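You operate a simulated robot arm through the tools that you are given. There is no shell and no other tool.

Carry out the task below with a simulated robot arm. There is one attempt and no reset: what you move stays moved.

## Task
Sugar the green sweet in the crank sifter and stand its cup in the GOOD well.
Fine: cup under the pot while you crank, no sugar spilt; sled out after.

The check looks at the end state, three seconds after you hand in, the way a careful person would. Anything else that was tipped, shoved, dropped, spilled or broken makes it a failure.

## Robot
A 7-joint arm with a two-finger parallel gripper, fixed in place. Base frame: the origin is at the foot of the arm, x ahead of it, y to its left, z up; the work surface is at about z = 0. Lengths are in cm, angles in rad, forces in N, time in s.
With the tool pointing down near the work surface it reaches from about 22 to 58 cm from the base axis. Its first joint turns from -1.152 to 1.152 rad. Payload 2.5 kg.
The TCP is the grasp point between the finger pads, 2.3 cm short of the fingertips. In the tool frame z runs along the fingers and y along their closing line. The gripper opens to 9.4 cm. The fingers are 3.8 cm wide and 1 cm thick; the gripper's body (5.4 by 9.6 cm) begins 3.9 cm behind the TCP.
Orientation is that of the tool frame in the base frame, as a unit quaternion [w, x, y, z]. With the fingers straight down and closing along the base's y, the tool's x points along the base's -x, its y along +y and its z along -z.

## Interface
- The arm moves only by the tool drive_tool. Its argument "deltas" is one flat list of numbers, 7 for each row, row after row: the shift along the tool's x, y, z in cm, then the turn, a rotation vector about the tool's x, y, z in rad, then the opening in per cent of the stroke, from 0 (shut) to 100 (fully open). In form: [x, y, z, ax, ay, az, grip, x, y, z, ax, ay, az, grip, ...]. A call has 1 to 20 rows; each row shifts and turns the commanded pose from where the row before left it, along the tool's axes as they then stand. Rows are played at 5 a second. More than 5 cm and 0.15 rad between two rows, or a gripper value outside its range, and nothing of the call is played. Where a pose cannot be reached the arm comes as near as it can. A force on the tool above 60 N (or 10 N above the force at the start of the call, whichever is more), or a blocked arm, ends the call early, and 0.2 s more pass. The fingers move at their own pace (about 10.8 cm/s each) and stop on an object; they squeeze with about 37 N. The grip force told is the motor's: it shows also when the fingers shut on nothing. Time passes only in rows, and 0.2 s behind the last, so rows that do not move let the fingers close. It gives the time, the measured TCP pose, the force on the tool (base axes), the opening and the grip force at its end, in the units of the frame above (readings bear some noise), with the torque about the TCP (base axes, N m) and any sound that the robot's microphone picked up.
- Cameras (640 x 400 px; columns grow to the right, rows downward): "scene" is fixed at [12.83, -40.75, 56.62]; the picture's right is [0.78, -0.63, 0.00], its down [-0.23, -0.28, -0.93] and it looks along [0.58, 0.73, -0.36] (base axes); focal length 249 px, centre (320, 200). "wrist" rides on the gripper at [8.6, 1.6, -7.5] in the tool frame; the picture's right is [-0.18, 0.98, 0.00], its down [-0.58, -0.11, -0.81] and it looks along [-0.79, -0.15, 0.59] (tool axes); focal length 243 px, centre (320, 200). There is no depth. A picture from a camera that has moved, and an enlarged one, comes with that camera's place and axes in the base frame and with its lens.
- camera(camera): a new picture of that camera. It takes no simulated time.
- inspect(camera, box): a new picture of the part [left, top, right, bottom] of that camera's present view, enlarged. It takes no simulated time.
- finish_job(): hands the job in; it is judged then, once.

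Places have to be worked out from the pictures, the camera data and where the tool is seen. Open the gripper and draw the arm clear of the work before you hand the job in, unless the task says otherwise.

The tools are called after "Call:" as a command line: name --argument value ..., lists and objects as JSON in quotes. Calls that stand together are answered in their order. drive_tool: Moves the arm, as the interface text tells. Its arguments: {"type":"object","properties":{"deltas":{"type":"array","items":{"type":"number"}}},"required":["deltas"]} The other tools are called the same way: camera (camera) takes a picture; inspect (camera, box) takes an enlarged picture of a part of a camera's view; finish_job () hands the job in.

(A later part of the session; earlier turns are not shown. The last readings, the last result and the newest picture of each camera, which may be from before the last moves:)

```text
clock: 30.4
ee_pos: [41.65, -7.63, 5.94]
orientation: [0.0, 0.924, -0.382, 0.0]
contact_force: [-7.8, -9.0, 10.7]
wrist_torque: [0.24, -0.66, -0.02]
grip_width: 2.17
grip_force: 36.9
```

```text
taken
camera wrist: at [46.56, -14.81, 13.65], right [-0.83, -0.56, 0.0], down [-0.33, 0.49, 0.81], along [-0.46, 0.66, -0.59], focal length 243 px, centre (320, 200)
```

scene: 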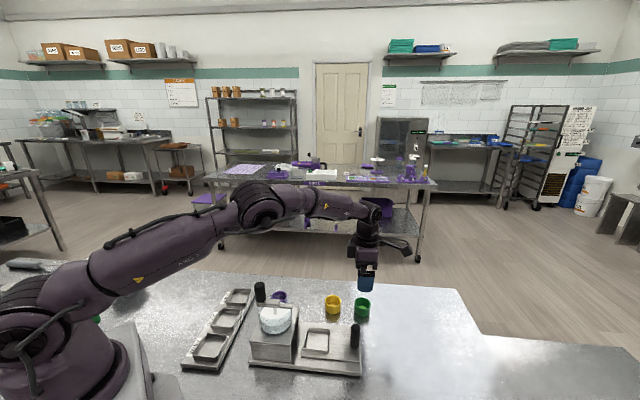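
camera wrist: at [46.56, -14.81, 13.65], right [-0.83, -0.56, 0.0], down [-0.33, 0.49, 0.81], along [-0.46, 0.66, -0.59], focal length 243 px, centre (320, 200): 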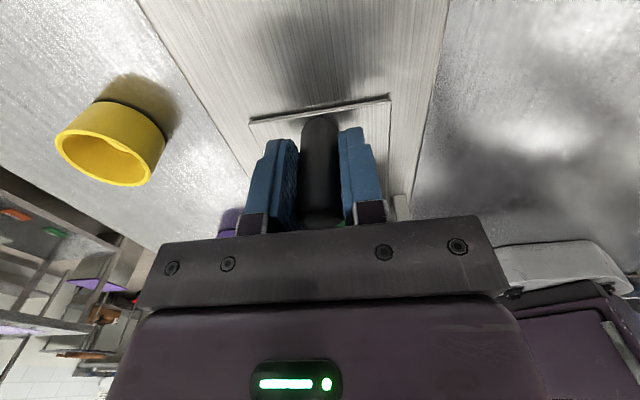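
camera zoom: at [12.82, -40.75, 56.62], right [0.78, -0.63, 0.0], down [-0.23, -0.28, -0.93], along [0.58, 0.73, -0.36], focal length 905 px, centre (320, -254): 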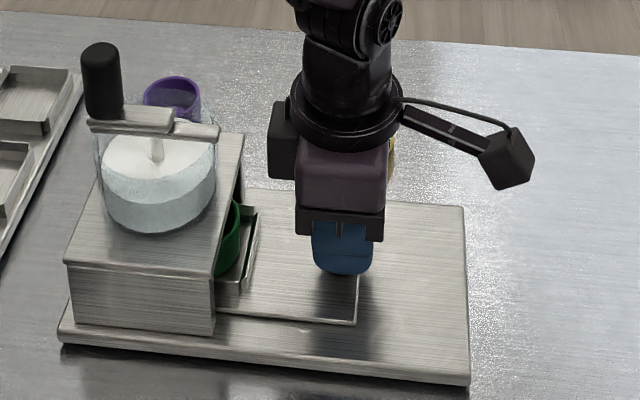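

The cup has entered the tunnel, and a side load of about 12 N along d2 has built up. I'll trim tool y by about +0.08 and keep pushing gently towards the end stop.

Call:
drive_tool --deltas '[0, 0.08, -0.05, 0, 0, 0, 15, -0.4, 0.008, 0, 0, 0, 0, 15, -0.4, 0.008, 0, 0, 0, 0, 15, -0.4, 0.008, 0, 0, 0, 0, 15, -0.4, 0.008, 0, 0, 0, 0, 15, -0.4, 0.008, 0, 0, 0, 0, 15]'

Call:
inspect --camera "scene" --box '[250, 270, 390, 380]'

```text
clock: 31.8
ee_pos: [40.03, -6.15, 6.16]
orientation: [-0.001, 0.924, -0.382, 0.0]
contact_force: [5.2, 6.3, 0.0]
wrist_torque: [-0.42, 0.26, -0.15]
grip_width: 2.17
grip_force: 36.8
```

```text
3.64 times, centred on (320, 325) of scene
camera zoom: at [12.84, -40.75, 56.61], right [0.78, -0.63, 0.0], down [-0.23, -0.28, -0.93], along [0.58, 0.73, -0.36], focal length 905 px, centre (320, -254)
```

zoom: 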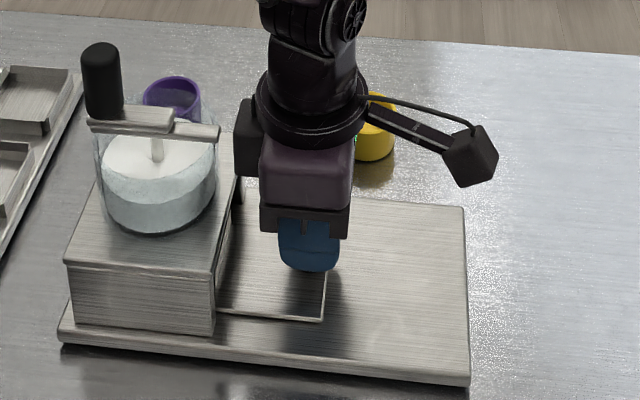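

The side load is small. About 0.7 cm of travel remains, and the housing behind the gripper is about 1 cm from the pot, so I'll push 0.25 cm per row and watch for the stop.

Call:
drive_tool --deltas '[0, -0.04, 0, 0, 0, 0, 15, -0.2, 0, 0, 0, 0, 0, 15, -0.2, 0, 0, 0, 0, 0, 15, 0, 0, 0, 0, 0, 0, 15]'

Call:
inspect --camera "scene" --box '[250, 270, 350, 350]'

Call:
camera --camera "wrist"

```text
clock: 32.8
ee_pos: [39.7, -5.97, 6.08]
orientation: [0.0, 0.924, -0.383, -0.001]
contact_force: [-0.6, -0.7, -0.6]
wrist_torque: [0.75, -0.1, -0.02]
grip_width: 2.14
grip_force: 36.2
```

```text
5.00 times, centred on (300, 310) of scene
camera zoom: at [12.83, -40.75, 56.61], right [0.78, -0.63, 0.0], down [-0.23, -0.28, -0.93], along [0.58, 0.73, -0.36], focal length 1244 px, centre (420, -350)
```

zoom: 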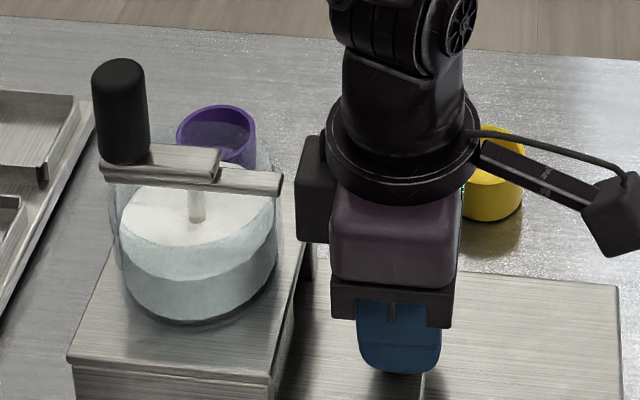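

```text
taken
camera wrist: at [44.83, -13.17, 13.65], right [-0.83, -0.56, 0.0], down [-0.33, 0.49, 0.81], along [-0.46, 0.67, -0.59], focal length 243 px, centre (320, 200)
```

wrist: 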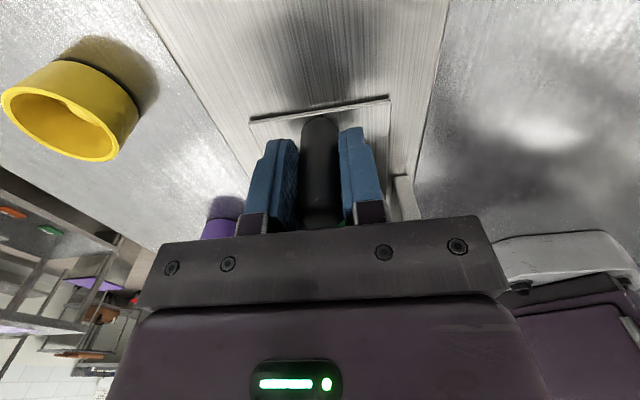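

No stop yet, and the housing is only about 0.6 cm from the pot. I'll release, shift the grip 1.1 cm outward on the handle for clearance, and regrip before seeking the end stop.

Call:
drive_tool --deltas '[0, 0, 0, 0, 0, 0, 35, 0, 0, 0, 0, 0, 0, 45, 0.6, 0, 0, 0, 0, 0, 45, 0.5, 0, 0, 0, 0, 0, 45, 0, 0, 0, 0, 0, 0, 25, 0, 0, 0, 0, 0, 0, 15, 0, 0, 0, 0, 0, 0, 15]'

Call:
camera --camera "wrist"

```text
clock: 34.4
ee_pos: [40.5, -6.81, 6.05]
orientation: [-0.002, 0.924, -0.383, 0.0]
contact_force: [1.1, 0.8, -0.3]
wrist_torque: [0.08, 0.47, -0.03]
grip_width: 2.16
grip_force: 36.2
```

```text
taken
camera wrist: at [45.57, -13.91, 13.64], right [-0.82, -0.57, 0.0], down [-0.33, 0.49, 0.81], along [-0.46, 0.67, -0.59], focal length 243 px, centre (320, 200)
```

wrist: 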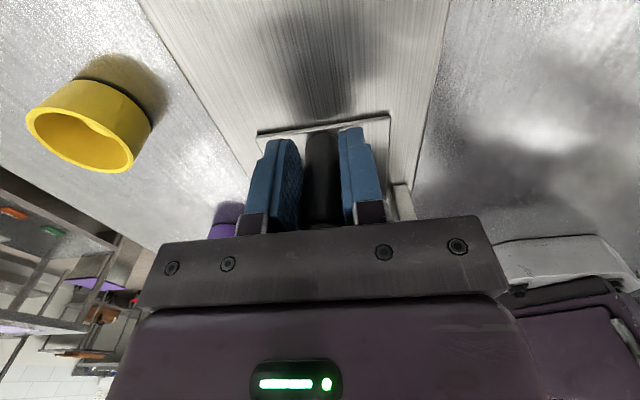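

I've regripped with 1.1 cm more clearance. Now I'll push slowly in 0.15 cm rows to look for the stop.

Call:
drive_tool --deltas '[-0.15, 0, 0, 0, 0, 0, 15, -0.15, 0, 0, 0, 0, 0, 15, -0.15, 0, 0, 0, 0, 0, 15, 0, 0, 0, 0, 0, 0, 15]'

```text
clock: 35.4
ee_pos: [40.22, -6.37, 6.12]
orientation: [0.0, 0.924, -0.382, 0.0]
contact_force: [-2.5, 0.1, 0.2]
wrist_torque: [0.02, -0.3, 0.0]
grip_width: 2.17
grip_force: 36.7
```

No resistance yet, so I'll push a bit further.

Call:
drive_tool --deltas '[-0.15, 0, 0, 0, 0, 0, 15, -0.15, 0, 0, 0, 0, 0, 15, -0.15, 0, 0, 0, 0, 0, 15, 0, 0, 0, 0, 0, 0, 15]'

Call:
inspect --camera "scene" --box '[250, 270, 350, 350]'

```text
clock: 36.4
ee_pos: [40.1, -6.14, 6.04]
orientation: [-0.001, 0.923, -0.384, 0.002]
contact_force: [12.2, -6.7, 0.3]
wrist_torque: [-0.22, 0.63, -0.19]
grip_width: 2.16
grip_force: 37.3
```

```text
5.00 times, centred on (300, 310) of scene
camera zoom: at [12.84, -40.75, 56.61], right [0.78, -0.63, 0.0], down [-0.23, -0.28, -0.93], along [0.58, 0.73, -0.36], focal length 1244 px, centre (420, -350)
```

zoom: 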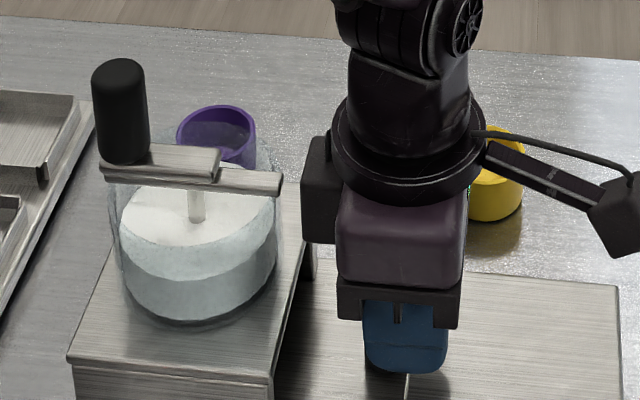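

There's about 13 N of resistance along the track after 10.1 cm of travel. That's the end stop, and it puts the cup under the pot axis. The base hasn't moved. I'll check the wall notices for anything about the sifter while backing off the load and opening the fingers.

Call:
drive_tool --deltas '[0.08, 0, 0, 0, 0, 0, 15, 0, 0, 0, 0, 0, 0, 30, 0, 0, 0, 0, 0, 0, 50, 0, 0, 0, 0, 0, 0, 50]'

Call:
inspect --camera "scene" --box '[150, 70, 220, 115]'

Call:
inspect --camera "scene" --box '[370, 70, 510, 120]'

Call:
inspect --camera "scene" --box '[535, 95, 640, 165]'

```text
clock: 37.4
ee_pos: [39.96, -6.15, 5.96]
orientation: [0.001, 0.924, -0.383, 0.0]
contact_force: [1.0, 0.2, -0.3]
wrist_torque: [-0.03, 0.01, -0.02]
grip_width: 4.67
grip_force: 0.1
```

```text
8.89 times, centred on (185, 92) of scene
camera zoom: at [12.83, -40.75, 56.62], right [0.78, -0.63, 0.0], down [-0.23, -0.28, -0.93], along [0.58, 0.73, -0.36], focal length 2212 px, centre (1520, 1156)
```

zoom: 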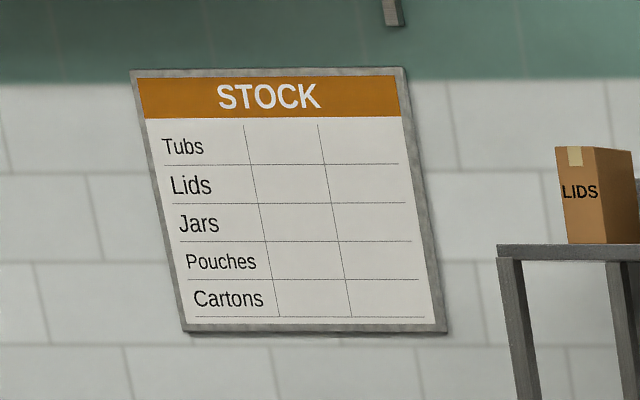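

```text
4.57 times, centred on (440, 95) of scene
camera zoom: at [12.83, -40.75, 56.62], right [0.78, -0.63, 0.0], down [-0.23, -0.28, -0.93], along [0.58, 0.73, -0.36], focal length 1138 px, centre (-229, 680)
```

zoom: 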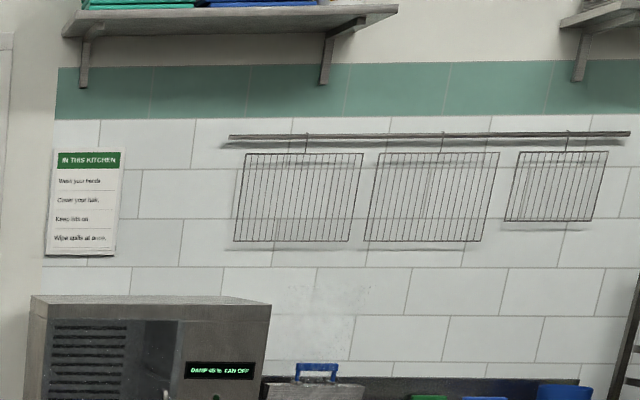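

```text
5.71 times, centred on (588, 130) of scene
camera zoom: at [12.83, -40.75, 56.62], right [0.78, -0.63, 0.0], down [-0.23, -0.28, -0.93], along [0.58, 0.73, -0.36], focal length 1422 px, centre (-1209, 600)
```

zoom: 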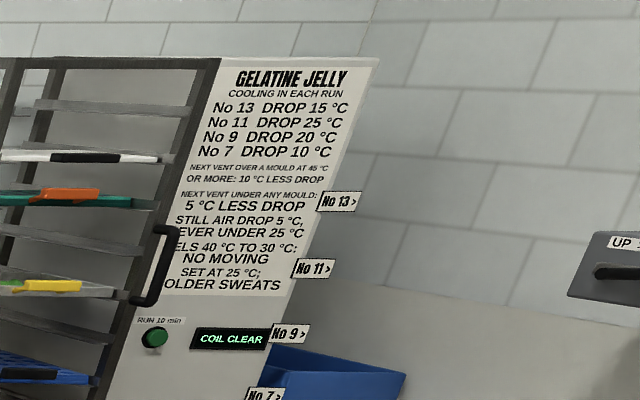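

The posters are only decor, with no sifter rule. I'll rise clear of the handle and then hover above the pot for a close look at the crank.

Call:
drive_tool --deltas '[0, 0, -1.0, 0, 0, 0, 50, 0, 0, -2.5, 0, 0, 0, 50, 0, 0, -3.5, 0, 0, 0, 50, 0, 0, -4.0, 0, 0, 0, 50, 0, 0, -4.0, 0, 0, 0, 50, 0, 0, -4.0, 0, 0, 0, 50, 0, 0, -3.0, 0, 0, 0, 50, -3.0, 0, 0, 0, 0, 0, 60, -3.0, 0, 0, 0, 0, 0, 60, -3.0, 0, 0, 0, 0, 0, 60, 0, 0, 0, 0, 0, 0, 60]'

Call:
camera --camera "wrist"

Call:
inspect --camera "wrist" --box '[240, 0, 420, 190]'

Call:
inspect --camera "scene" --box '[240, 270, 380, 380]'

```text
clock: 39.8
ee_pos: [33.48, 0.17, 28.1]
orientation: [0.0, 0.924, -0.383, -0.001]
contact_force: [0.8, 0.3, 0.3]
wrist_torque: [-0.01, 0.01, -0.01]
grip_width: 5.63
grip_force: 0.1
```

```text
taken
camera wrist: at [38.52, -7.03, 35.62], right [-0.82, -0.57, 0.0], down [-0.33, 0.49, 0.81], along [-0.46, 0.67, -0.59], focal length 243 px, centre (320, 200)
```

wrist: 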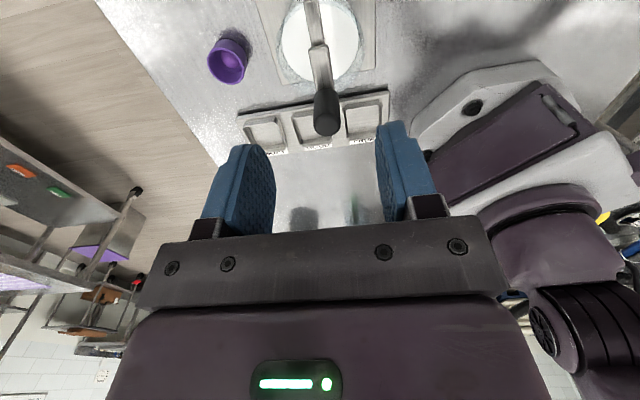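

```text
2.11 times, centred on (330, 95) of wrist
camera zoom: at [38.52, -7.03, 35.62], right [-0.82, -0.57, 0.0], down [-0.33, 0.49, 0.81], along [-0.46, 0.67, -0.59], focal length 511 px, centre (299, 421)
```

zoom: 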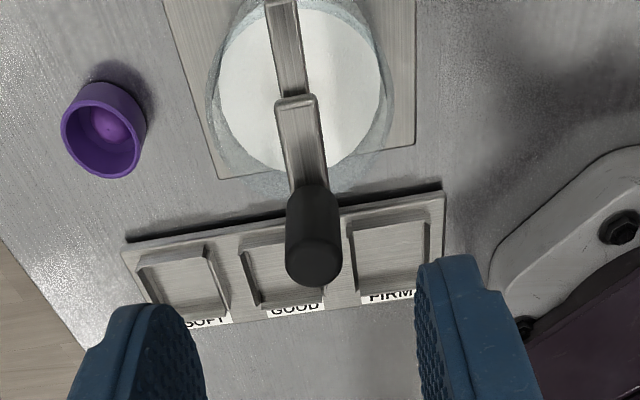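

```text
3.64 times, centred on (310, 325) of scene
camera zoom: at [12.83, -40.74, 56.62], right [0.78, -0.63, 0.0], down [-0.23, -0.28, -0.93], along [0.58, 0.73, -0.36], focal length 905 px, centre (356, -254)
```

zoom: 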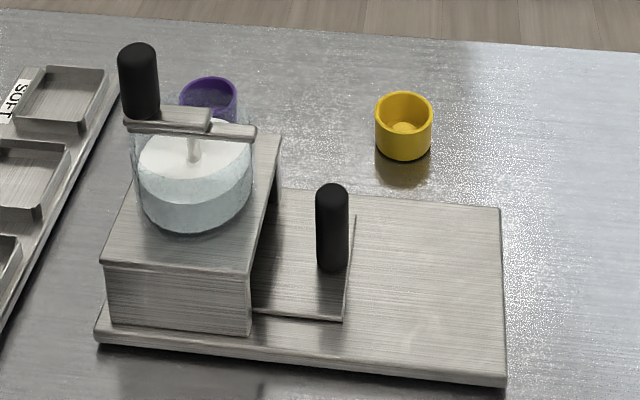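

The sled is fully in with the cup hidden under the pot. The knob is near (30.6,3.4) and the pot axis near (33.0,1.0). I'll hover just above the knob to refine its position.

Call:
drive_tool --deltas '[-1.4, -0.07, 1.2, 0, 0, 0, 70, -1.4, -0.07, 1.8, 0, 0, 0, 70, -1.4, -0.07, 2.2, 0, 0, 0, 70, 0, 0, 0, 0, 0, 0, 70]'

Call:
inspect --camera "wrist" --box '[200, 0, 440, 220]'

Call:
inspect --camera "scene" --box '[230, 240, 330, 340]'

```text
clock: 40.8
ee_pos: [30.79, 3.41, 22.85]
orientation: [0.001, 0.924, -0.383, 0.0]
contact_force: [-0.5, -1.4, 0.6]
wrist_torque: [0.02, 0.0, -0.02]
grip_width: 6.59
grip_force: 0.1
```

```text
1.82 times, centred on (320, 110) of wrist
camera zoom: at [35.83, -3.8, 30.4], right [-0.82, -0.57, 0.0], down [-0.33, 0.49, 0.81], along [-0.46, 0.67, -0.59], focal length 441 px, centre (320, 364)
```

zoom: 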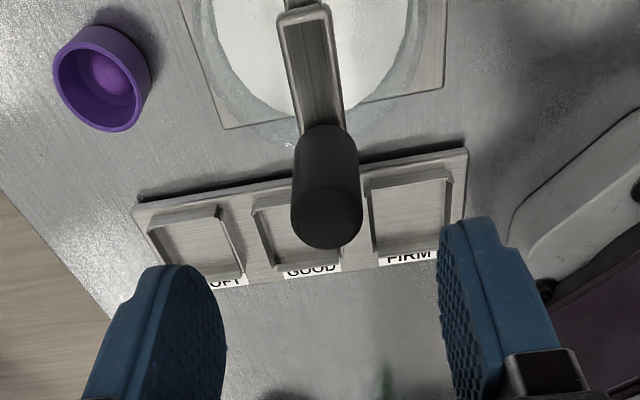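

```text
4.00 times, centred on (280, 290) of scene
camera zoom: at [12.83, -40.75, 56.62], right [0.78, -0.63, 0.0], down [-0.23, -0.28, -0.93], along [0.58, 0.73, -0.36], focal length 995 px, centre (480, -160)
```

zoom: 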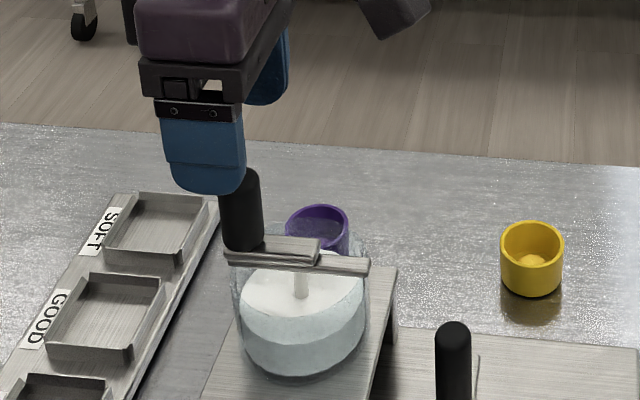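

The knob is within about 0.3 cm of the tool axis and the fingers straddle it along the crank's tangent. I'll go down to TCP z≈16.8, which keeps the tips above the crank bar and the palm above the knob.

Call:
drive_tool --deltas '[0, 0.15, 1.5, 0, 0, 0, 70, 0, 0, 1.5, 0, 0, 0, 70, 0, 0, 1.5, 0, 0, 0, 70, 0, 0, 1.5, 0, 0, 0, 70, 0, 0, 0, 0, 0, 0, 70]'

Call:
inspect --camera "wrist" --box '[200, 20, 440, 220]'

Call:
inspect --camera "scene" --box '[230, 240, 330, 340]'

```text
clock: 42.0
ee_pos: [30.75, 3.35, 16.93]
orientation: [0.0, 0.924, -0.382, 0.001]
contact_force: [-0.1, -0.3, 0.7]
wrist_torque: [-0.04, 0.01, 0.01]
grip_width: 6.57
grip_force: 0.0
```

```text
2.00 times, centred on (320, 120) of wrist
camera zoom: at [35.72, -3.93, 24.44], right [-0.83, -0.56, 0.0], down [-0.33, 0.49, 0.81], along [-0.46, 0.67, -0.59], focal length 485 px, centre (320, 360)
```

zoom: 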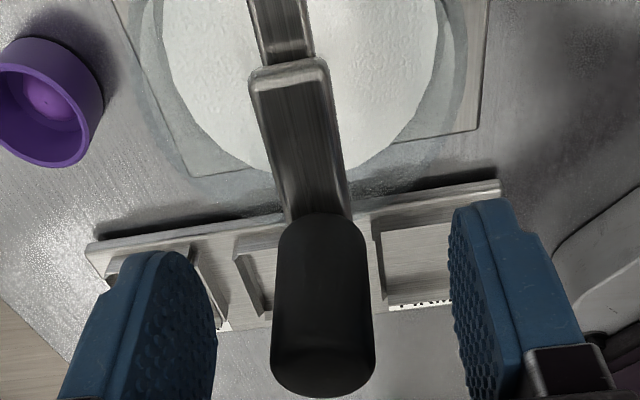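

```text
4.00 times, centred on (280, 290) of scene
camera zoom: at [12.83, -40.75, 56.62], right [0.78, -0.63, 0.0], down [-0.23, -0.28, -0.93], along [0.58, 0.73, -0.36], focal length 995 px, centre (480, -160)
```

zoom: 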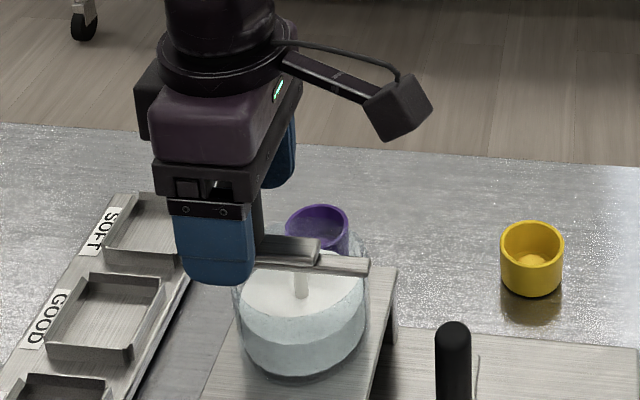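

The knob is 0.4 cm off in tool x, the crank radius is about 3.7 cm, and the axis is at about (33.07,1.0). I'll centre on it and close to a loose cage of about 2.8 cm, so the fingers push tangentially without clamping.

Call:
drive_tool --deltas '[-0.4, 0, 0, 0, 0, 0, 60, 0, 0, 0, 0, 0, 0, 45, 0, 0, 0, 0, 0, 0, 32, 0, 0, 0, 0, 0, 0, 29, 0, 0, 0, 0, 0, 0, 29]'

Call:
inspect --camera "wrist" --box '[200, 20, 440, 220]'

```text
clock: 43.2
ee_pos: [30.46, 3.54, 16.87]
orientation: [-0.001, 0.924, -0.383, -0.001]
contact_force: [0.6, -0.9, -0.5]
wrist_torque: [0.03, 0.01, -0.04]
grip_width: 2.74
grip_force: 0.0
```

```text
2.00 times, centred on (320, 120) of wrist
camera zoom: at [35.46, -3.63, 24.48], right [-0.82, -0.57, 0.0], down [-0.33, 0.49, 0.81], along [-0.46, 0.67, -0.59], focal length 485 px, centre (320, 360)
```

zoom: 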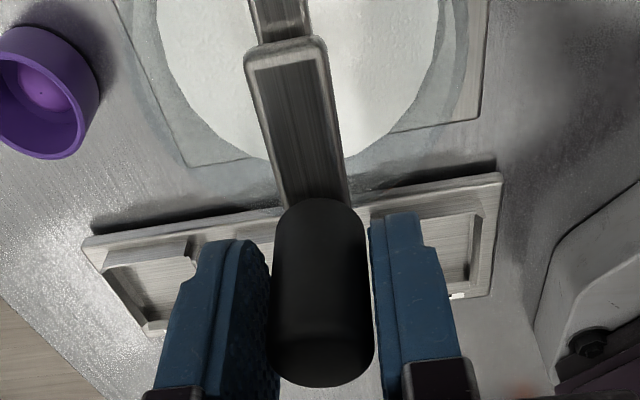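

The knob is caged loosely with zero grip force. I'll turn the crank about 48 degrees clockwise, yawing the tool with it.

Call:
drive_tool --deltas '[0.009, -0.259, 0, 0, 0, 0.07, 29, 0.036, -0.516, 0, 0, 0, 0.14, 29, 0.036, -0.516, 0, 0, 0, 0.14, 29, 0.036, -0.516, 0, 0, 0, 0.14, 29, 0.036, -0.516, 0, 0, 0, 0.14, 29, 0.036, -0.516, 0, 0, 0, 0.14, 29]'

Call:
camera --camera "wrist"

Call:
inspect --camera "scene" --box '[230, 240, 360, 360]'

```text
clock: 44.6
ee_pos: [32.95, 4.55, 16.9]
orientation: [0.0, 0.712, -0.703, 0.0]
contact_force: [-0.1, 0.2, 0.0]
wrist_torque: [0.05, 0.04, 0.01]
grip_width: 2.72
grip_force: 0.5
```

```text
taken
camera wrist: at [31.54, -4.02, 24.46], right [-0.99, 0.17, 0.0], down [0.1, 0.58, 0.81], along [0.14, 0.79, -0.59], focal length 243 px, centre (320, 200)
```

wrist: 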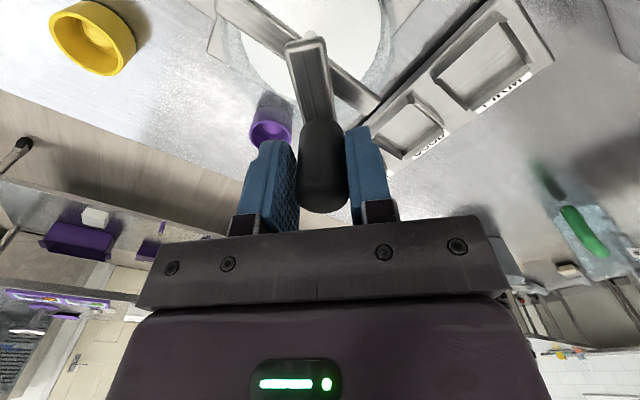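

```text
3.33 times, centred on (295, 300) of scene
camera zoom: at [12.83, -40.75, 56.62], right [0.78, -0.63, 0.0], down [-0.23, -0.28, -0.93], along [0.58, 0.73, -0.36], focal length 829 px, centre (403, -133)
```

zoom: 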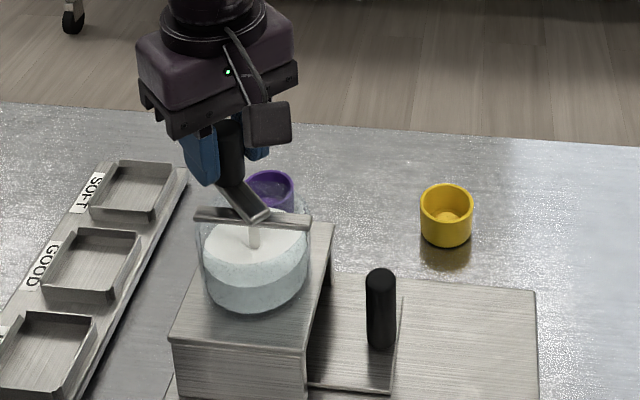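

The crank turns freely; the lower bar is just a fixed bridge. I'll continue clockwise about 96 degrees with the same stepping.

Call:
drive_tool --deltas '[0.036, -0.516, 0, 0, 0, 0.14, 29, 0.036, -0.516, 0, 0, 0, 0.14, 29, 0.036, -0.516, 0, 0, 0, 0.14, 29, 0.036, -0.516, 0, 0, 0, 0.14, 29, 0.036, -0.516, 0, 0, 0, 0.14, 29, 0.036, -0.516, 0, 0, 0, 0.14, 29, 0.036, -0.516, 0, 0, 0, 0.14, 29, 0.036, -0.516, 0, 0, 0, 0.14, 29, 0.036, -0.516, 0, 0, 0, 0.14, 29, 0.036, -0.516, 0, 0, 0, 0.14, 29, 0.036, -0.516, 0, 0, 0, 0.14, 29, 0.036, -0.516, 0, 0, 0, 0.14, 29]'

Call:
camera --camera "wrist"

Call:
inspect --camera "scene" --box '[230, 240, 360, 360]'

```text
clock: 47.2
ee_pos: [36.73, 0.57, 16.98]
orientation: [0.0, 0.047, 0.999, -0.001]
contact_force: [0.3, 0.5, 0.2]
wrist_torque: [0.0, 0.03, -0.02]
grip_width: 2.74
grip_force: 0.0
```

```text
taken
camera wrist: at [28.34, 3.02, 24.47], right [0.28, 0.96, 0.0], down [0.57, -0.16, 0.81], along [0.77, -0.22, -0.59], focal length 243 px, centre (320, 200)
```

wrist: 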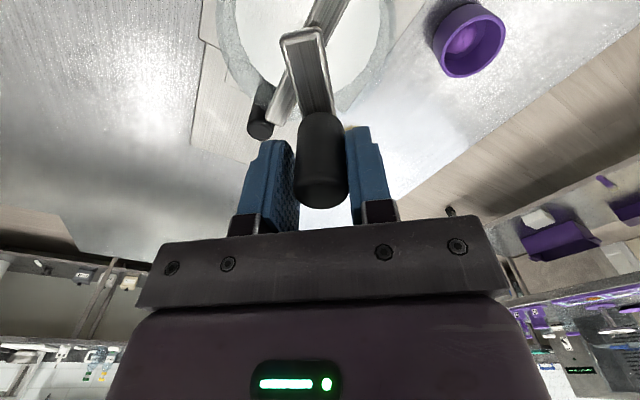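

```text
3.33 times, centred on (295, 300) of scene
camera zoom: at [12.83, -40.75, 56.62], right [0.78, -0.63, 0.0], down [-0.23, -0.28, -0.93], along [0.58, 0.73, -0.36], focal length 829 px, centre (403, -133)
```

zoom: 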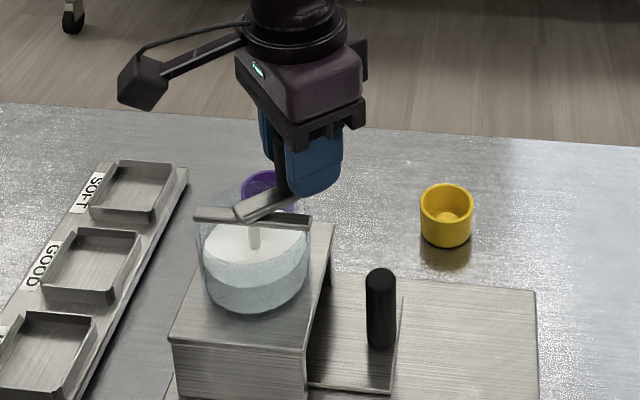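

It follows well with no force. I'll continue another 96 degrees or so clockwise.

Call:
drive_tool --deltas '[0.036, -0.516, 0, 0, 0, 0.14, 29, 0.036, -0.516, 0, 0, 0, 0.14, 29, 0.036, -0.516, 0, 0, 0, 0.14, 29, 0.036, -0.516, 0, 0, 0, 0.14, 29, 0.036, -0.516, 0, 0, 0, 0.14, 29, 0.036, -0.516, 0, 0, 0, 0.14, 29, 0.036, -0.516, 0, 0, 0, 0.14, 29, 0.036, -0.516, 0, 0, 0, 0.14, 29, 0.036, -0.516, 0, 0, 0, 0.14, 29, 0.036, -0.516, 0, 0, 0, 0.14, 29, 0.036, -0.516, 0, 0, 0, 0.14, 29, 0.036, -0.516, 0, 0, 0, 0.14, 29]'

Call:
camera --camera "wrist"

Call:
inspect --camera "scene" --box '[230, 240, 360, 360]'

```text
clock: 49.8
ee_pos: [32.2, -2.78, 16.91]
orientation: [0.001, 0.776, 0.631, 0.001]
contact_force: [-0.4, 0.6, 0.3]
wrist_torque: [-0.03, -0.02, 0.01]
grip_width: 2.69
grip_force: 0.0
```

```text
taken
camera wrist: at [35.61, 5.42, 24.43], right [0.92, -0.38, 0.0], down [-0.22, -0.55, 0.81], along [-0.31, -0.75, -0.59], focal length 243 px, centre (320, 200)
```

wrist: 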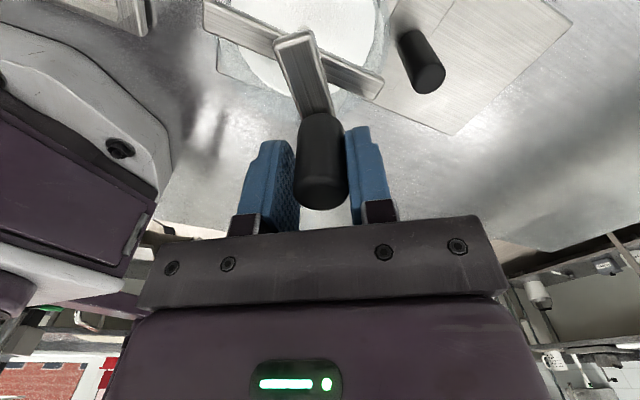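

```text
3.33 times, centred on (295, 300) of scene
camera zoom: at [12.83, -40.75, 56.62], right [0.78, -0.63, 0.0], down [-0.23, -0.28, -0.93], along [0.58, 0.73, -0.36], focal length 829 px, centre (403, -133)
```

zoom: 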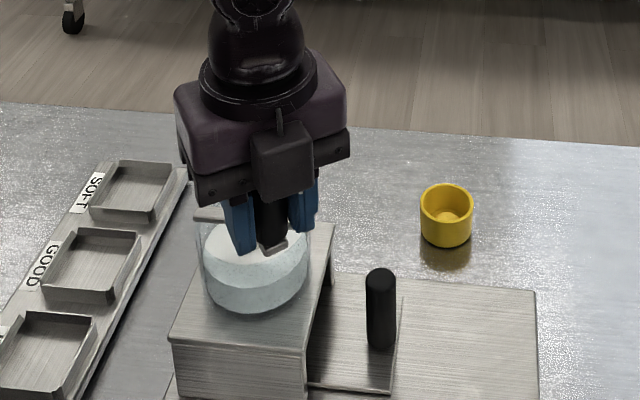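

We're at about 237 degrees of turn. I'll continue clockwise in a shorter burst and watch for a wrist joint limit.

Call:
drive_tool --deltas '[0.036, -0.516, 0, 0, 0, 0.14, 29, 0.036, -0.516, 0, 0, 0, 0.14, 29, 0.036, -0.516, 0, 0, 0, 0.14, 29, 0.036, -0.516, 0, 0, 0, 0.14, 29, 0.036, -0.516, 0, 0, 0, 0.14, 29, 0.036, -0.516, 0, 0, 0, 0.14, 29]'

Call:
camera --camera "wrist"

```text
clock: 51.2
ee_pos: [29.86, -0.99, 16.93]
orientation: [0.0, 0.966, 0.259, 0.0]
contact_force: [0.2, -0.6, 0.3]
wrist_torque: [0.0, -0.04, 0.01]
grip_width: 2.74
grip_force: 0.0
```

```text
taken
camera wrist: at [38.14, 2.02, 24.47], right [0.33, -0.94, 0.0], down [-0.56, -0.2, 0.81], along [-0.76, -0.27, -0.59], focal length 243 px, centre (320, 200)
```

wrist: 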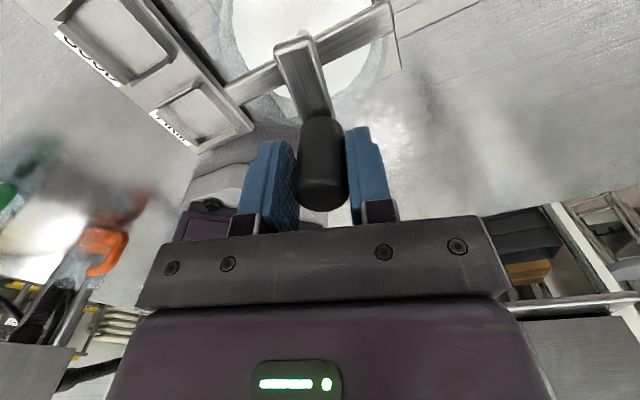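

Still within limits, at φ≈-150°. I'll finish the first full turn, another 75 degrees back to the start angle.

Call:
drive_tool --deltas '[0.036, -0.516, 0, 0, 0, 0.14, 29, 0.036, -0.516, 0, 0, 0, 0.14, 29, 0.036, -0.516, 0, 0, 0, 0.14, 29, 0.036, -0.516, 0, 0, 0, 0.14, 29, 0.036, -0.516, 0, 0, 0, 0.14, 29, 0.036, -0.516, 0, 0, 0, 0.14, 29, 0.036, -0.516, 0, 0, 0, 0.14, 29, 0.036, -0.516, 0, 0, 0, 0.14, 29, 0.036, -0.516, 0, 0, 0, 0.14, 29]'

Call:
camera --camera "wrist"

Call:
inspect --camera "scene" --box '[230, 240, 360, 360]'

```text
clock: 53.2
ee_pos: [30.48, 2.6, 16.33]
orientation: [-0.003, 0.934, -0.358, -0.001]
contact_force: [-0.6, -0.1, 0.0]
wrist_torque: [-0.02, 0.0, -0.03]
grip_width: 2.73
grip_force: 0.0
out of reach, approached as far as the arm can: row 9
```

```text
taken
camera wrist: at [35.86, -4.36, 23.84], right [-0.79, -0.61, 0.0], down [-0.36, 0.47, 0.81], along [-0.49, 0.64, -0.59], focal length 243 px, centre (320, 200)
```

wrist: 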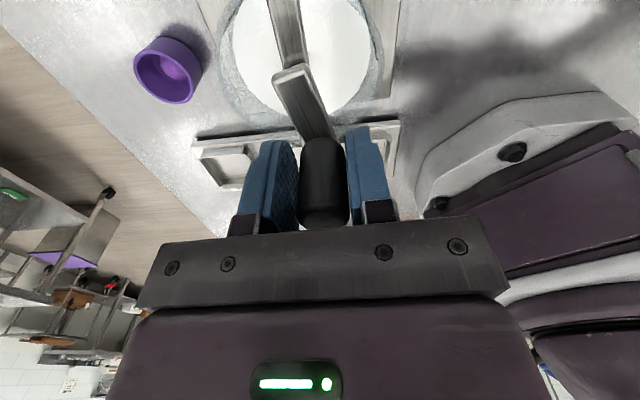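

```text
3.33 times, centred on (295, 300) of scene
camera zoom: at [12.83, -40.75, 56.62], right [0.78, -0.63, 0.0], down [-0.23, -0.28, -0.93], along [0.58, 0.73, -0.36], focal length 829 px, centre (403, -133)
```

zoom: 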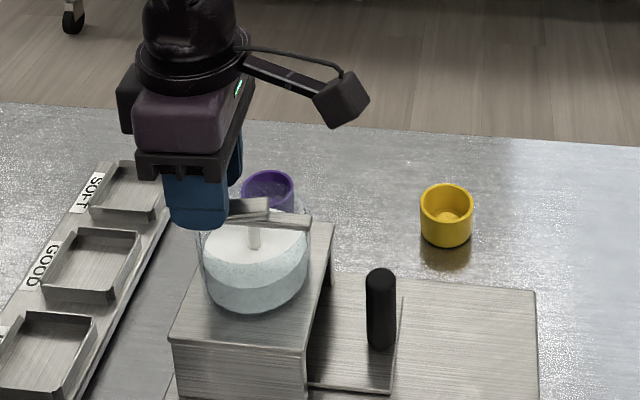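

That's almost a full turn; the last row met the wrist limit and the tool sagged slightly, with no contact force. I'll compare the sugar level in the pot with the earlier close-up, using the same crop.

Call:
inspect --camera "scene" --box '[240, 280, 380, 380]'

Call:
inspect --camera "wrist" --box '[200, 0, 440, 220]'

```text
4.00 times, centred on (310, 330) of scene
camera zoom: at [12.83, -40.75, 56.62], right [0.78, -0.63, 0.0], down [-0.23, -0.28, -0.93], along [0.58, 0.73, -0.36], focal length 995 px, centre (360, -320)
```

zoom: 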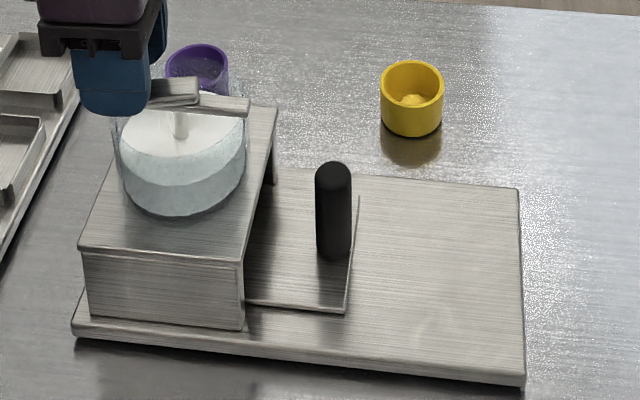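

```text
1.82 times, centred on (320, 110) of wrist
camera zoom: at [35.86, -4.36, 23.84], right [-0.79, -0.61, 0.0], down [-0.36, 0.47, 0.81], along [-0.49, 0.64, -0.59], focal length 441 px, centre (320, 364)
```

zoom: 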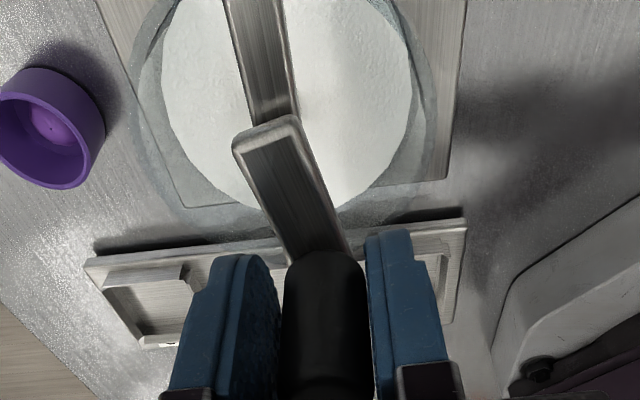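

I'll zoom into the same window I used just before cranking, to compare sugar levels fairly.

Call:
inspect --camera "scene" --box '[250, 270, 350, 350]'

```text
5.00 times, centred on (300, 310) of scene
camera zoom: at [12.83, -40.75, 56.62], right [0.78, -0.63, 0.0], down [-0.23, -0.28, -0.93], along [0.58, 0.73, -0.36], focal length 1244 px, centre (420, -350)
```

zoom: 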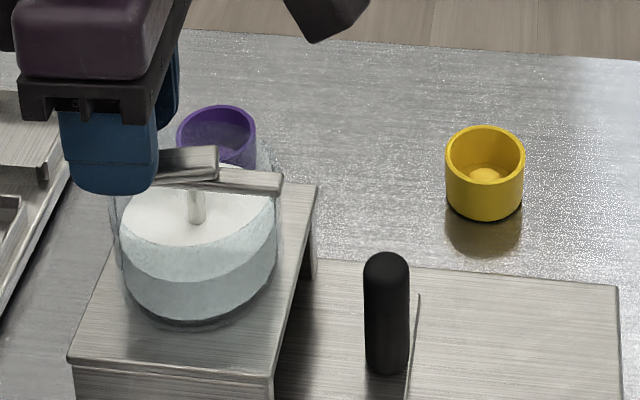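

The visible pot level doesn't change, so it tells me nothing about the dose. I'll re-centre on the knob, which is now at about φ≈146°, correct the height, and unwind the wrist by cranking one turn the other way.

Call:
drive_tool --deltas '[-0.35, 0, -0.3, 0, 0, 0, 29, -0.3, 0, -0.3, 0, 0, 0, 29, 0, 0, 0, 0, 0, -0.14, 29, 0, 0, 0, 0, 0, 0, 29]'

Call:
inspect --camera "wrist" --box '[200, 0, 440, 220]'

```text
clock: 54.2
ee_pos: [30.3, 2.42, 16.44]
orientation: [0.001, 0.957, -0.291, 0.0]
contact_force: [0.5, 0.6, 0.1]
wrist_torque: [0.04, 0.01, 0.01]
grip_width: 2.73
grip_force: 0.0
out of reach, approached as far as the arm can: row 1, 2
```

```text
1.82 times, centred on (320, 110) of wrist
camera zoom: at [36.47, -3.72, 24.0], right [-0.7, -0.71, 0.0], down [-0.42, 0.41, 0.81], along [-0.58, 0.56, -0.59], focal length 441 px, centre (320, 364)
```

zoom: 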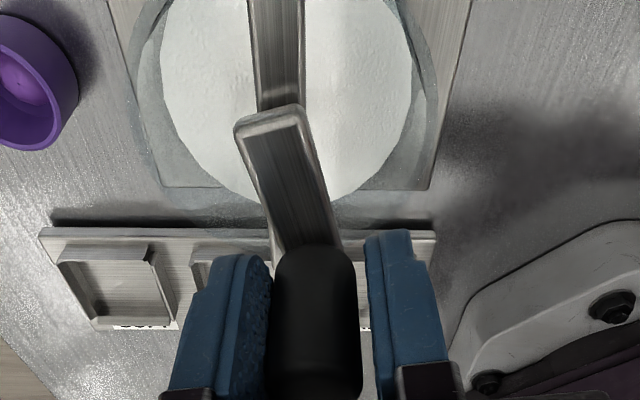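

Now that I'm off the limit, I'll finish centring: outward 0.6, up 0.45, and a slight yaw.

Call:
drive_tool --deltas '[-0.3, 0, -0.25, 0, 0, -0.06, 29, -0.3, 0, -0.25, 0, 0, -0.055, 29, 0, 0, 0, 0, 0, 0, 29]'

Call:
inspect --camera "wrist" --box '[200, 0, 440, 220]'

```text
clock: 55.0
ee_pos: [29.59, 2.67, 16.76]
orientation: [0.0, 0.972, -0.236, 0.0]
contact_force: [0.5, 0.0, -0.2]
wrist_torque: [0.0, 0.01, -0.03]
grip_width: 2.73
grip_force: 0.2
```

```text
1.82 times, centred on (320, 110) of wrist
camera zoom: at [36.64, -2.64, 24.5], right [-0.61, -0.79, 0.0], down [-0.47, 0.36, 0.81], along [-0.64, 0.49, -0.59], focal length 441 px, centre (320, 364)
```

zoom: 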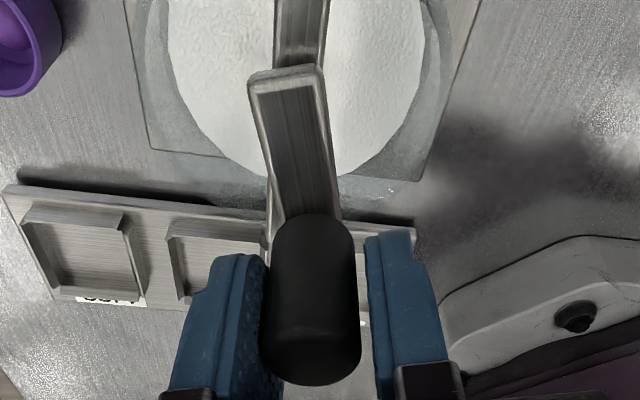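

I'm centred on the knob at a radius of about 3.8, with the left finger touching it. Now I'll crank counter-clockwise about 120 degrees.

Call:
drive_tool --deltas '[0.036, 0.516, 0, 0, 0, -0.14, 29, 0.036, 0.516, 0, 0, 0, -0.14, 29, 0.036, 0.516, 0, 0, 0, -0.14, 29, 0.036, 0.516, 0, 0, 0, -0.14, 29, 0.036, 0.516, 0, 0, 0, -0.14, 29, 0.036, 0.516, 0, 0, 0, -0.14, 29, 0.036, 0.516, 0, 0, 0, -0.14, 29, 0.036, 0.516, 0, 0, 0, -0.14, 29, 0.036, 0.516, 0, 0, 0, -0.14, 29, 0.036, 0.516, 0, 0, 0, -0.14, 29, 0.036, 0.516, 0, 0, 0, -0.14, 29, 0.036, 0.516, 0, 0, 0, -0.14, 29, 0.036, 0.516, 0, 0, 0, -0.14, 29, 0.036, 0.516, 0, 0, 0, -0.14, 29, 0.036, 0.516, 0, 0, 0, -0.14, 29]'

Call:
camera --camera "wrist"

```text
clock: 58.2
ee_pos: [33.16, -2.83, 17.01]
orientation: [0.001, 0.687, 0.727, 0.001]
contact_force: [-0.4, -1.1, 0.0]
wrist_torque: [0.02, 0.05, -0.05]
grip_width: 2.74
grip_force: 0.0
```

```text
taken
camera wrist: at [34.43, 6.04, 24.51], right [0.99, -0.13, 0.0], down [-0.08, -0.59, 0.81], along [-0.1, -0.8, -0.59], focal length 243 px, centre (320, 200)
```

wrist: 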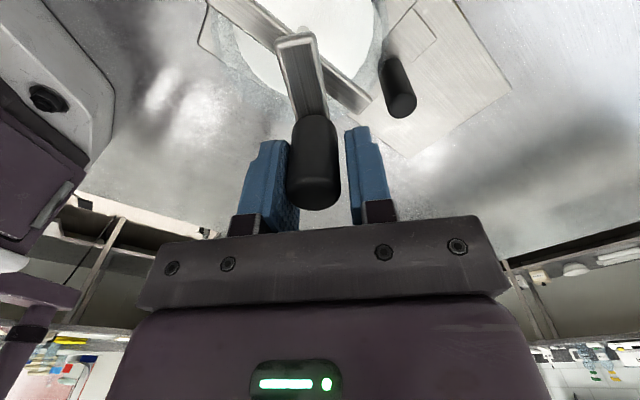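

It's tracking well at φ≈-89°. I'll continue counter-clockwise another 120 degrees.

Call:
drive_tool --deltas '[0.036, 0.516, 0, 0, 0, -0.14, 29, 0.036, 0.516, 0, 0, 0, -0.14, 29, 0.036, 0.516, 0, 0, 0, -0.14, 29, 0.036, 0.516, 0, 0, 0, -0.14, 29, 0.036, 0.516, 0, 0, 0, -0.14, 29, 0.036, 0.516, 0, 0, 0, -0.14, 29, 0.036, 0.516, 0, 0, 0, -0.14, 29, 0.036, 0.516, 0, 0, 0, -0.14, 29, 0.036, 0.516, 0, 0, 0, -0.14, 29, 0.036, 0.516, 0, 0, 0, -0.14, 29, 0.036, 0.516, 0, 0, 0, -0.14, 29, 0.036, 0.516, 0, 0, 0, -0.14, 29, 0.036, 0.516, 0, 0, 0, -0.14, 29, 0.036, 0.516, 0, 0, 0, -0.14, 29, 0.036, 0.516, 0, 0, 0, -0.14, 29]'

Call:
camera --camera "wrist"

```text
clock: 61.4
ee_pos: [36.03, 3.06, 16.94]
orientation: [0.0, -0.287, 0.958, 0.001]
contact_force: [0.4, -0.1, 0.4]
wrist_torque: [0.02, -0.03, -0.01]
grip_width: 2.72
grip_force: 0.0
```

```text
taken
camera wrist: at [28.03, -0.3, 24.54], right [-0.39, 0.92, 0.0], down [0.54, 0.23, 0.81], along [0.74, 0.31, -0.59], focal length 243 px, centre (320, 200)
```

wrist: 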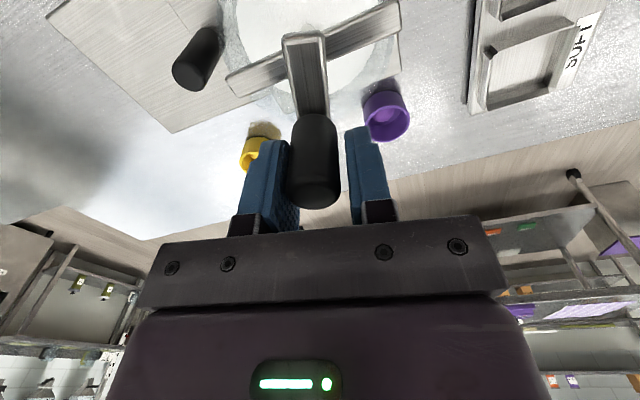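

At φ≈34° now. About 104 degrees more brings the knob back to its start angle.

Call:
drive_tool --deltas '[0.036, 0.516, 0, 0, 0, -0.14, 29, 0.036, 0.516, 0, 0, 0, -0.14, 29, 0.036, 0.516, 0, 0, 0, -0.14, 29, 0.036, 0.516, 0, 0, 0, -0.14, 29, 0.036, 0.516, 0, 0, 0, -0.14, 29, 0.036, 0.516, 0, 0, 0, -0.14, 29, 0.036, 0.516, 0, 0, 0, -0.14, 29, 0.036, 0.516, 0, 0, 0, -0.14, 29, 0.036, 0.516, 0, 0, 0, -0.14, 29, 0.036, 0.516, 0, 0, 0, -0.14, 29, 0.036, 0.516, 0, 0, 0, -0.14, 29, 0.036, 0.516, 0, 0, 0, -0.14, 29, 0.036, 0.516, 0, 0, 0, -0.14, 29]'

Call:
camera --camera "wrist"

Call:
inspect --camera "scene" --box '[240, 280, 380, 380]'

```text
clock: 64.2
ee_pos: [30.18, 3.51, 17.04]
orientation: [0.0, 0.933, -0.36, 0.0]
contact_force: [0.2, -0.7, -1.2]
wrist_torque: [-0.01, 0.02, 0.03]
grip_width: 2.74
grip_force: 0.1
```

```text
taken
camera wrist: at [35.54, -3.47, 24.49], right [-0.8, -0.6, 0.0], down [-0.36, 0.47, 0.81], along [-0.49, 0.64, -0.59], focal length 243 px, centre (320, 200)
```

wrist: 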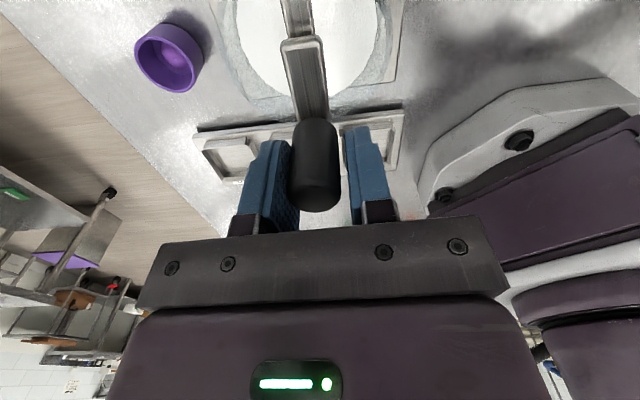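

```text
4.00 times, centred on (310, 330) of scene
camera zoom: at [12.83, -40.75, 56.62], right [0.78, -0.63, 0.0], down [-0.23, -0.28, -0.93], along [0.58, 0.73, -0.36], focal length 995 px, centre (360, -320)
```

zoom: 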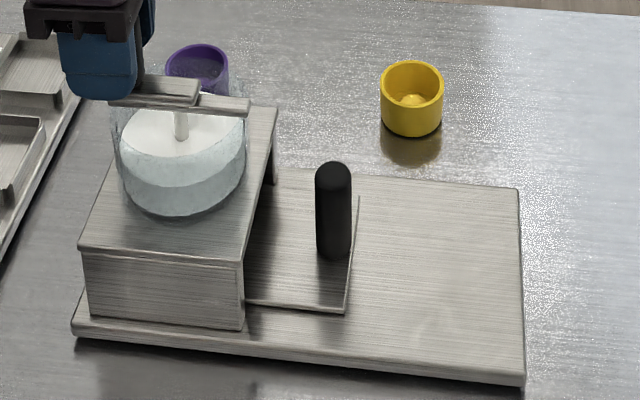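

Two turns are done. I'll open the fingers away from the knob, rise straight up clear of it, then travel back over the sled handle.

Call:
drive_tool --deltas '[0, 0, 0, 0, 0, 0, 45, 0, 0, 0, 0, 0, 0, 65, 0, 0, -2.0, 0, 0, 0, 65, 0, 0, -3.0, 0, 0, 0, 65, 0, 0, -3.5, 0, 0, 0.03, 65, 3.0, 0, 0, 0, 0, 0, 65, 3.5, 0, 0, 0, 0, 0, 65, 3.5, 0, 0, 0, 0, 0, 65, 3.5, 0, 0, 0, 0, 0, 65, 0, 0, 0, 0, 0, 0, 65]'

Call:
camera --camera "wrist"

Call:
inspect --camera "wrist" --box '[240, 0, 420, 140]'

Call:
inspect --camera "scene" --box '[240, 280, 380, 380]'

```text
clock: 66.4
ee_pos: [39.97, -5.9, 25.45]
orientation: [0.001, 0.927, -0.375, 0.0]
contact_force: [0.5, 0.5, 0.7]
wrist_torque: [-0.02, -0.01, -0.01]
grip_width: 6.11
grip_force: 0.0
```

```text
taken
camera wrist: at [45.05, -13.0, 33.0], right [-0.82, -0.58, 0.0], down [-0.34, 0.48, 0.81], along [-0.47, 0.66, -0.59], focal length 243 px, centre (320, 200)
```

wrist: 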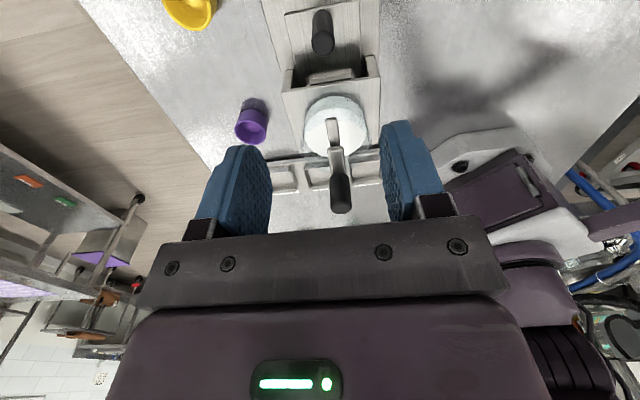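

```text
2.86 times, centred on (330, 70) of wrist
camera zoom: at [45.05, -13.0, 33.0], right [-0.82, -0.58, 0.0], down [-0.34, 0.48, 0.81], along [-0.47, 0.66, -0.59], focal length 693 px, centre (291, 571)
```

zoom: 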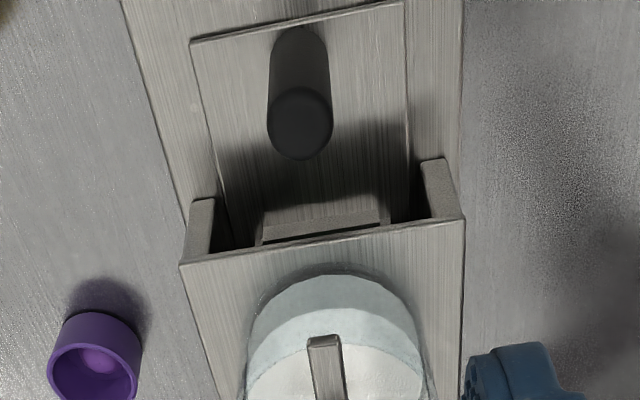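

```text
4.00 times, centred on (310, 330) of scene
camera zoom: at [12.83, -40.75, 56.62], right [0.78, -0.63, 0.0], down [-0.23, -0.28, -0.93], along [0.58, 0.73, -0.36], focal length 995 px, centre (360, -320)
```

zoom: 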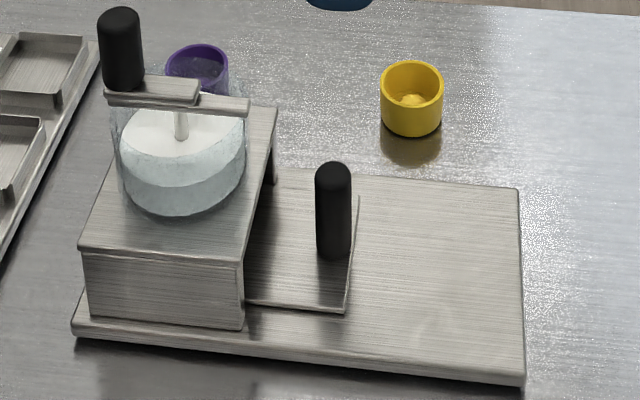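

The handle is at about (39.4,-5.5), the crank is untouched and nothing is spilled. I'll shift 0.3 cm outward and go down around the handle.

Call:
drive_tool --deltas '[0.3, 0.1, 3.0, 0, 0, 0, 65, 0, 0, 4.0, 0, 0, 0, 65, 0, 0, 4.0, 0, 0, 0, 65, 0, 0, 4.0, 0, 0, 0, 65, 0, 0, 2.5, 0, 0, 0, 65, 0, 0, 1.9, 0, 0, 0, 65, 0, 0, 0, 0, 0, 0, 65]'

Call:
camera --camera "wrist"

Call:
inspect --camera "scene" --box '[240, 280, 380, 380]'

```text
clock: 68.0
ee_pos: [40.13, -6.14, 6.04]
orientation: [0.0, 0.927, -0.375, 0.0]
contact_force: [-0.4, 0.5, -0.6]
wrist_torque: [-0.01, 0.0, 0.01]
grip_width: 6.11
grip_force: 0.1
```

```text
taken
camera wrist: at [45.18, -13.34, 13.58], right [-0.82, -0.58, 0.0], down [-0.34, 0.48, 0.81], along [-0.47, 0.66, -0.59], focal length 243 px, centre (320, 200)
```

wrist: 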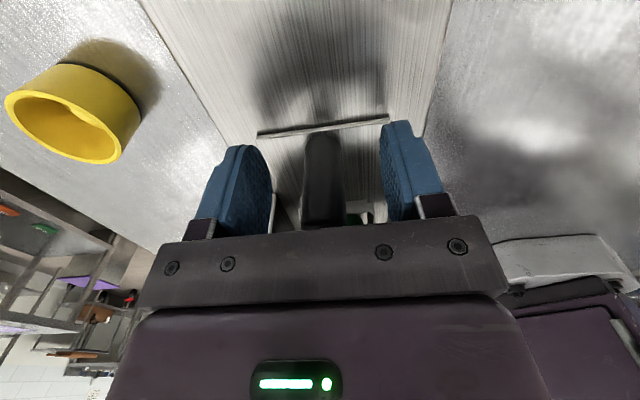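

```text
4.00 times, centred on (310, 330) of scene
camera zoom: at [12.83, -40.75, 56.62], right [0.78, -0.63, 0.0], down [-0.23, -0.28, -0.93], along [0.58, 0.73, -0.36], focal length 995 px, centre (360, -320)
```

zoom: 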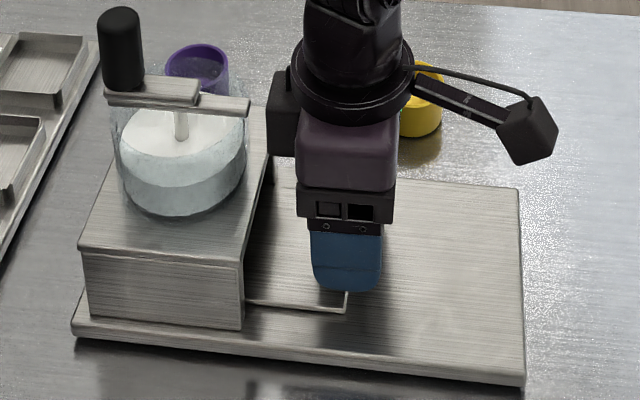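

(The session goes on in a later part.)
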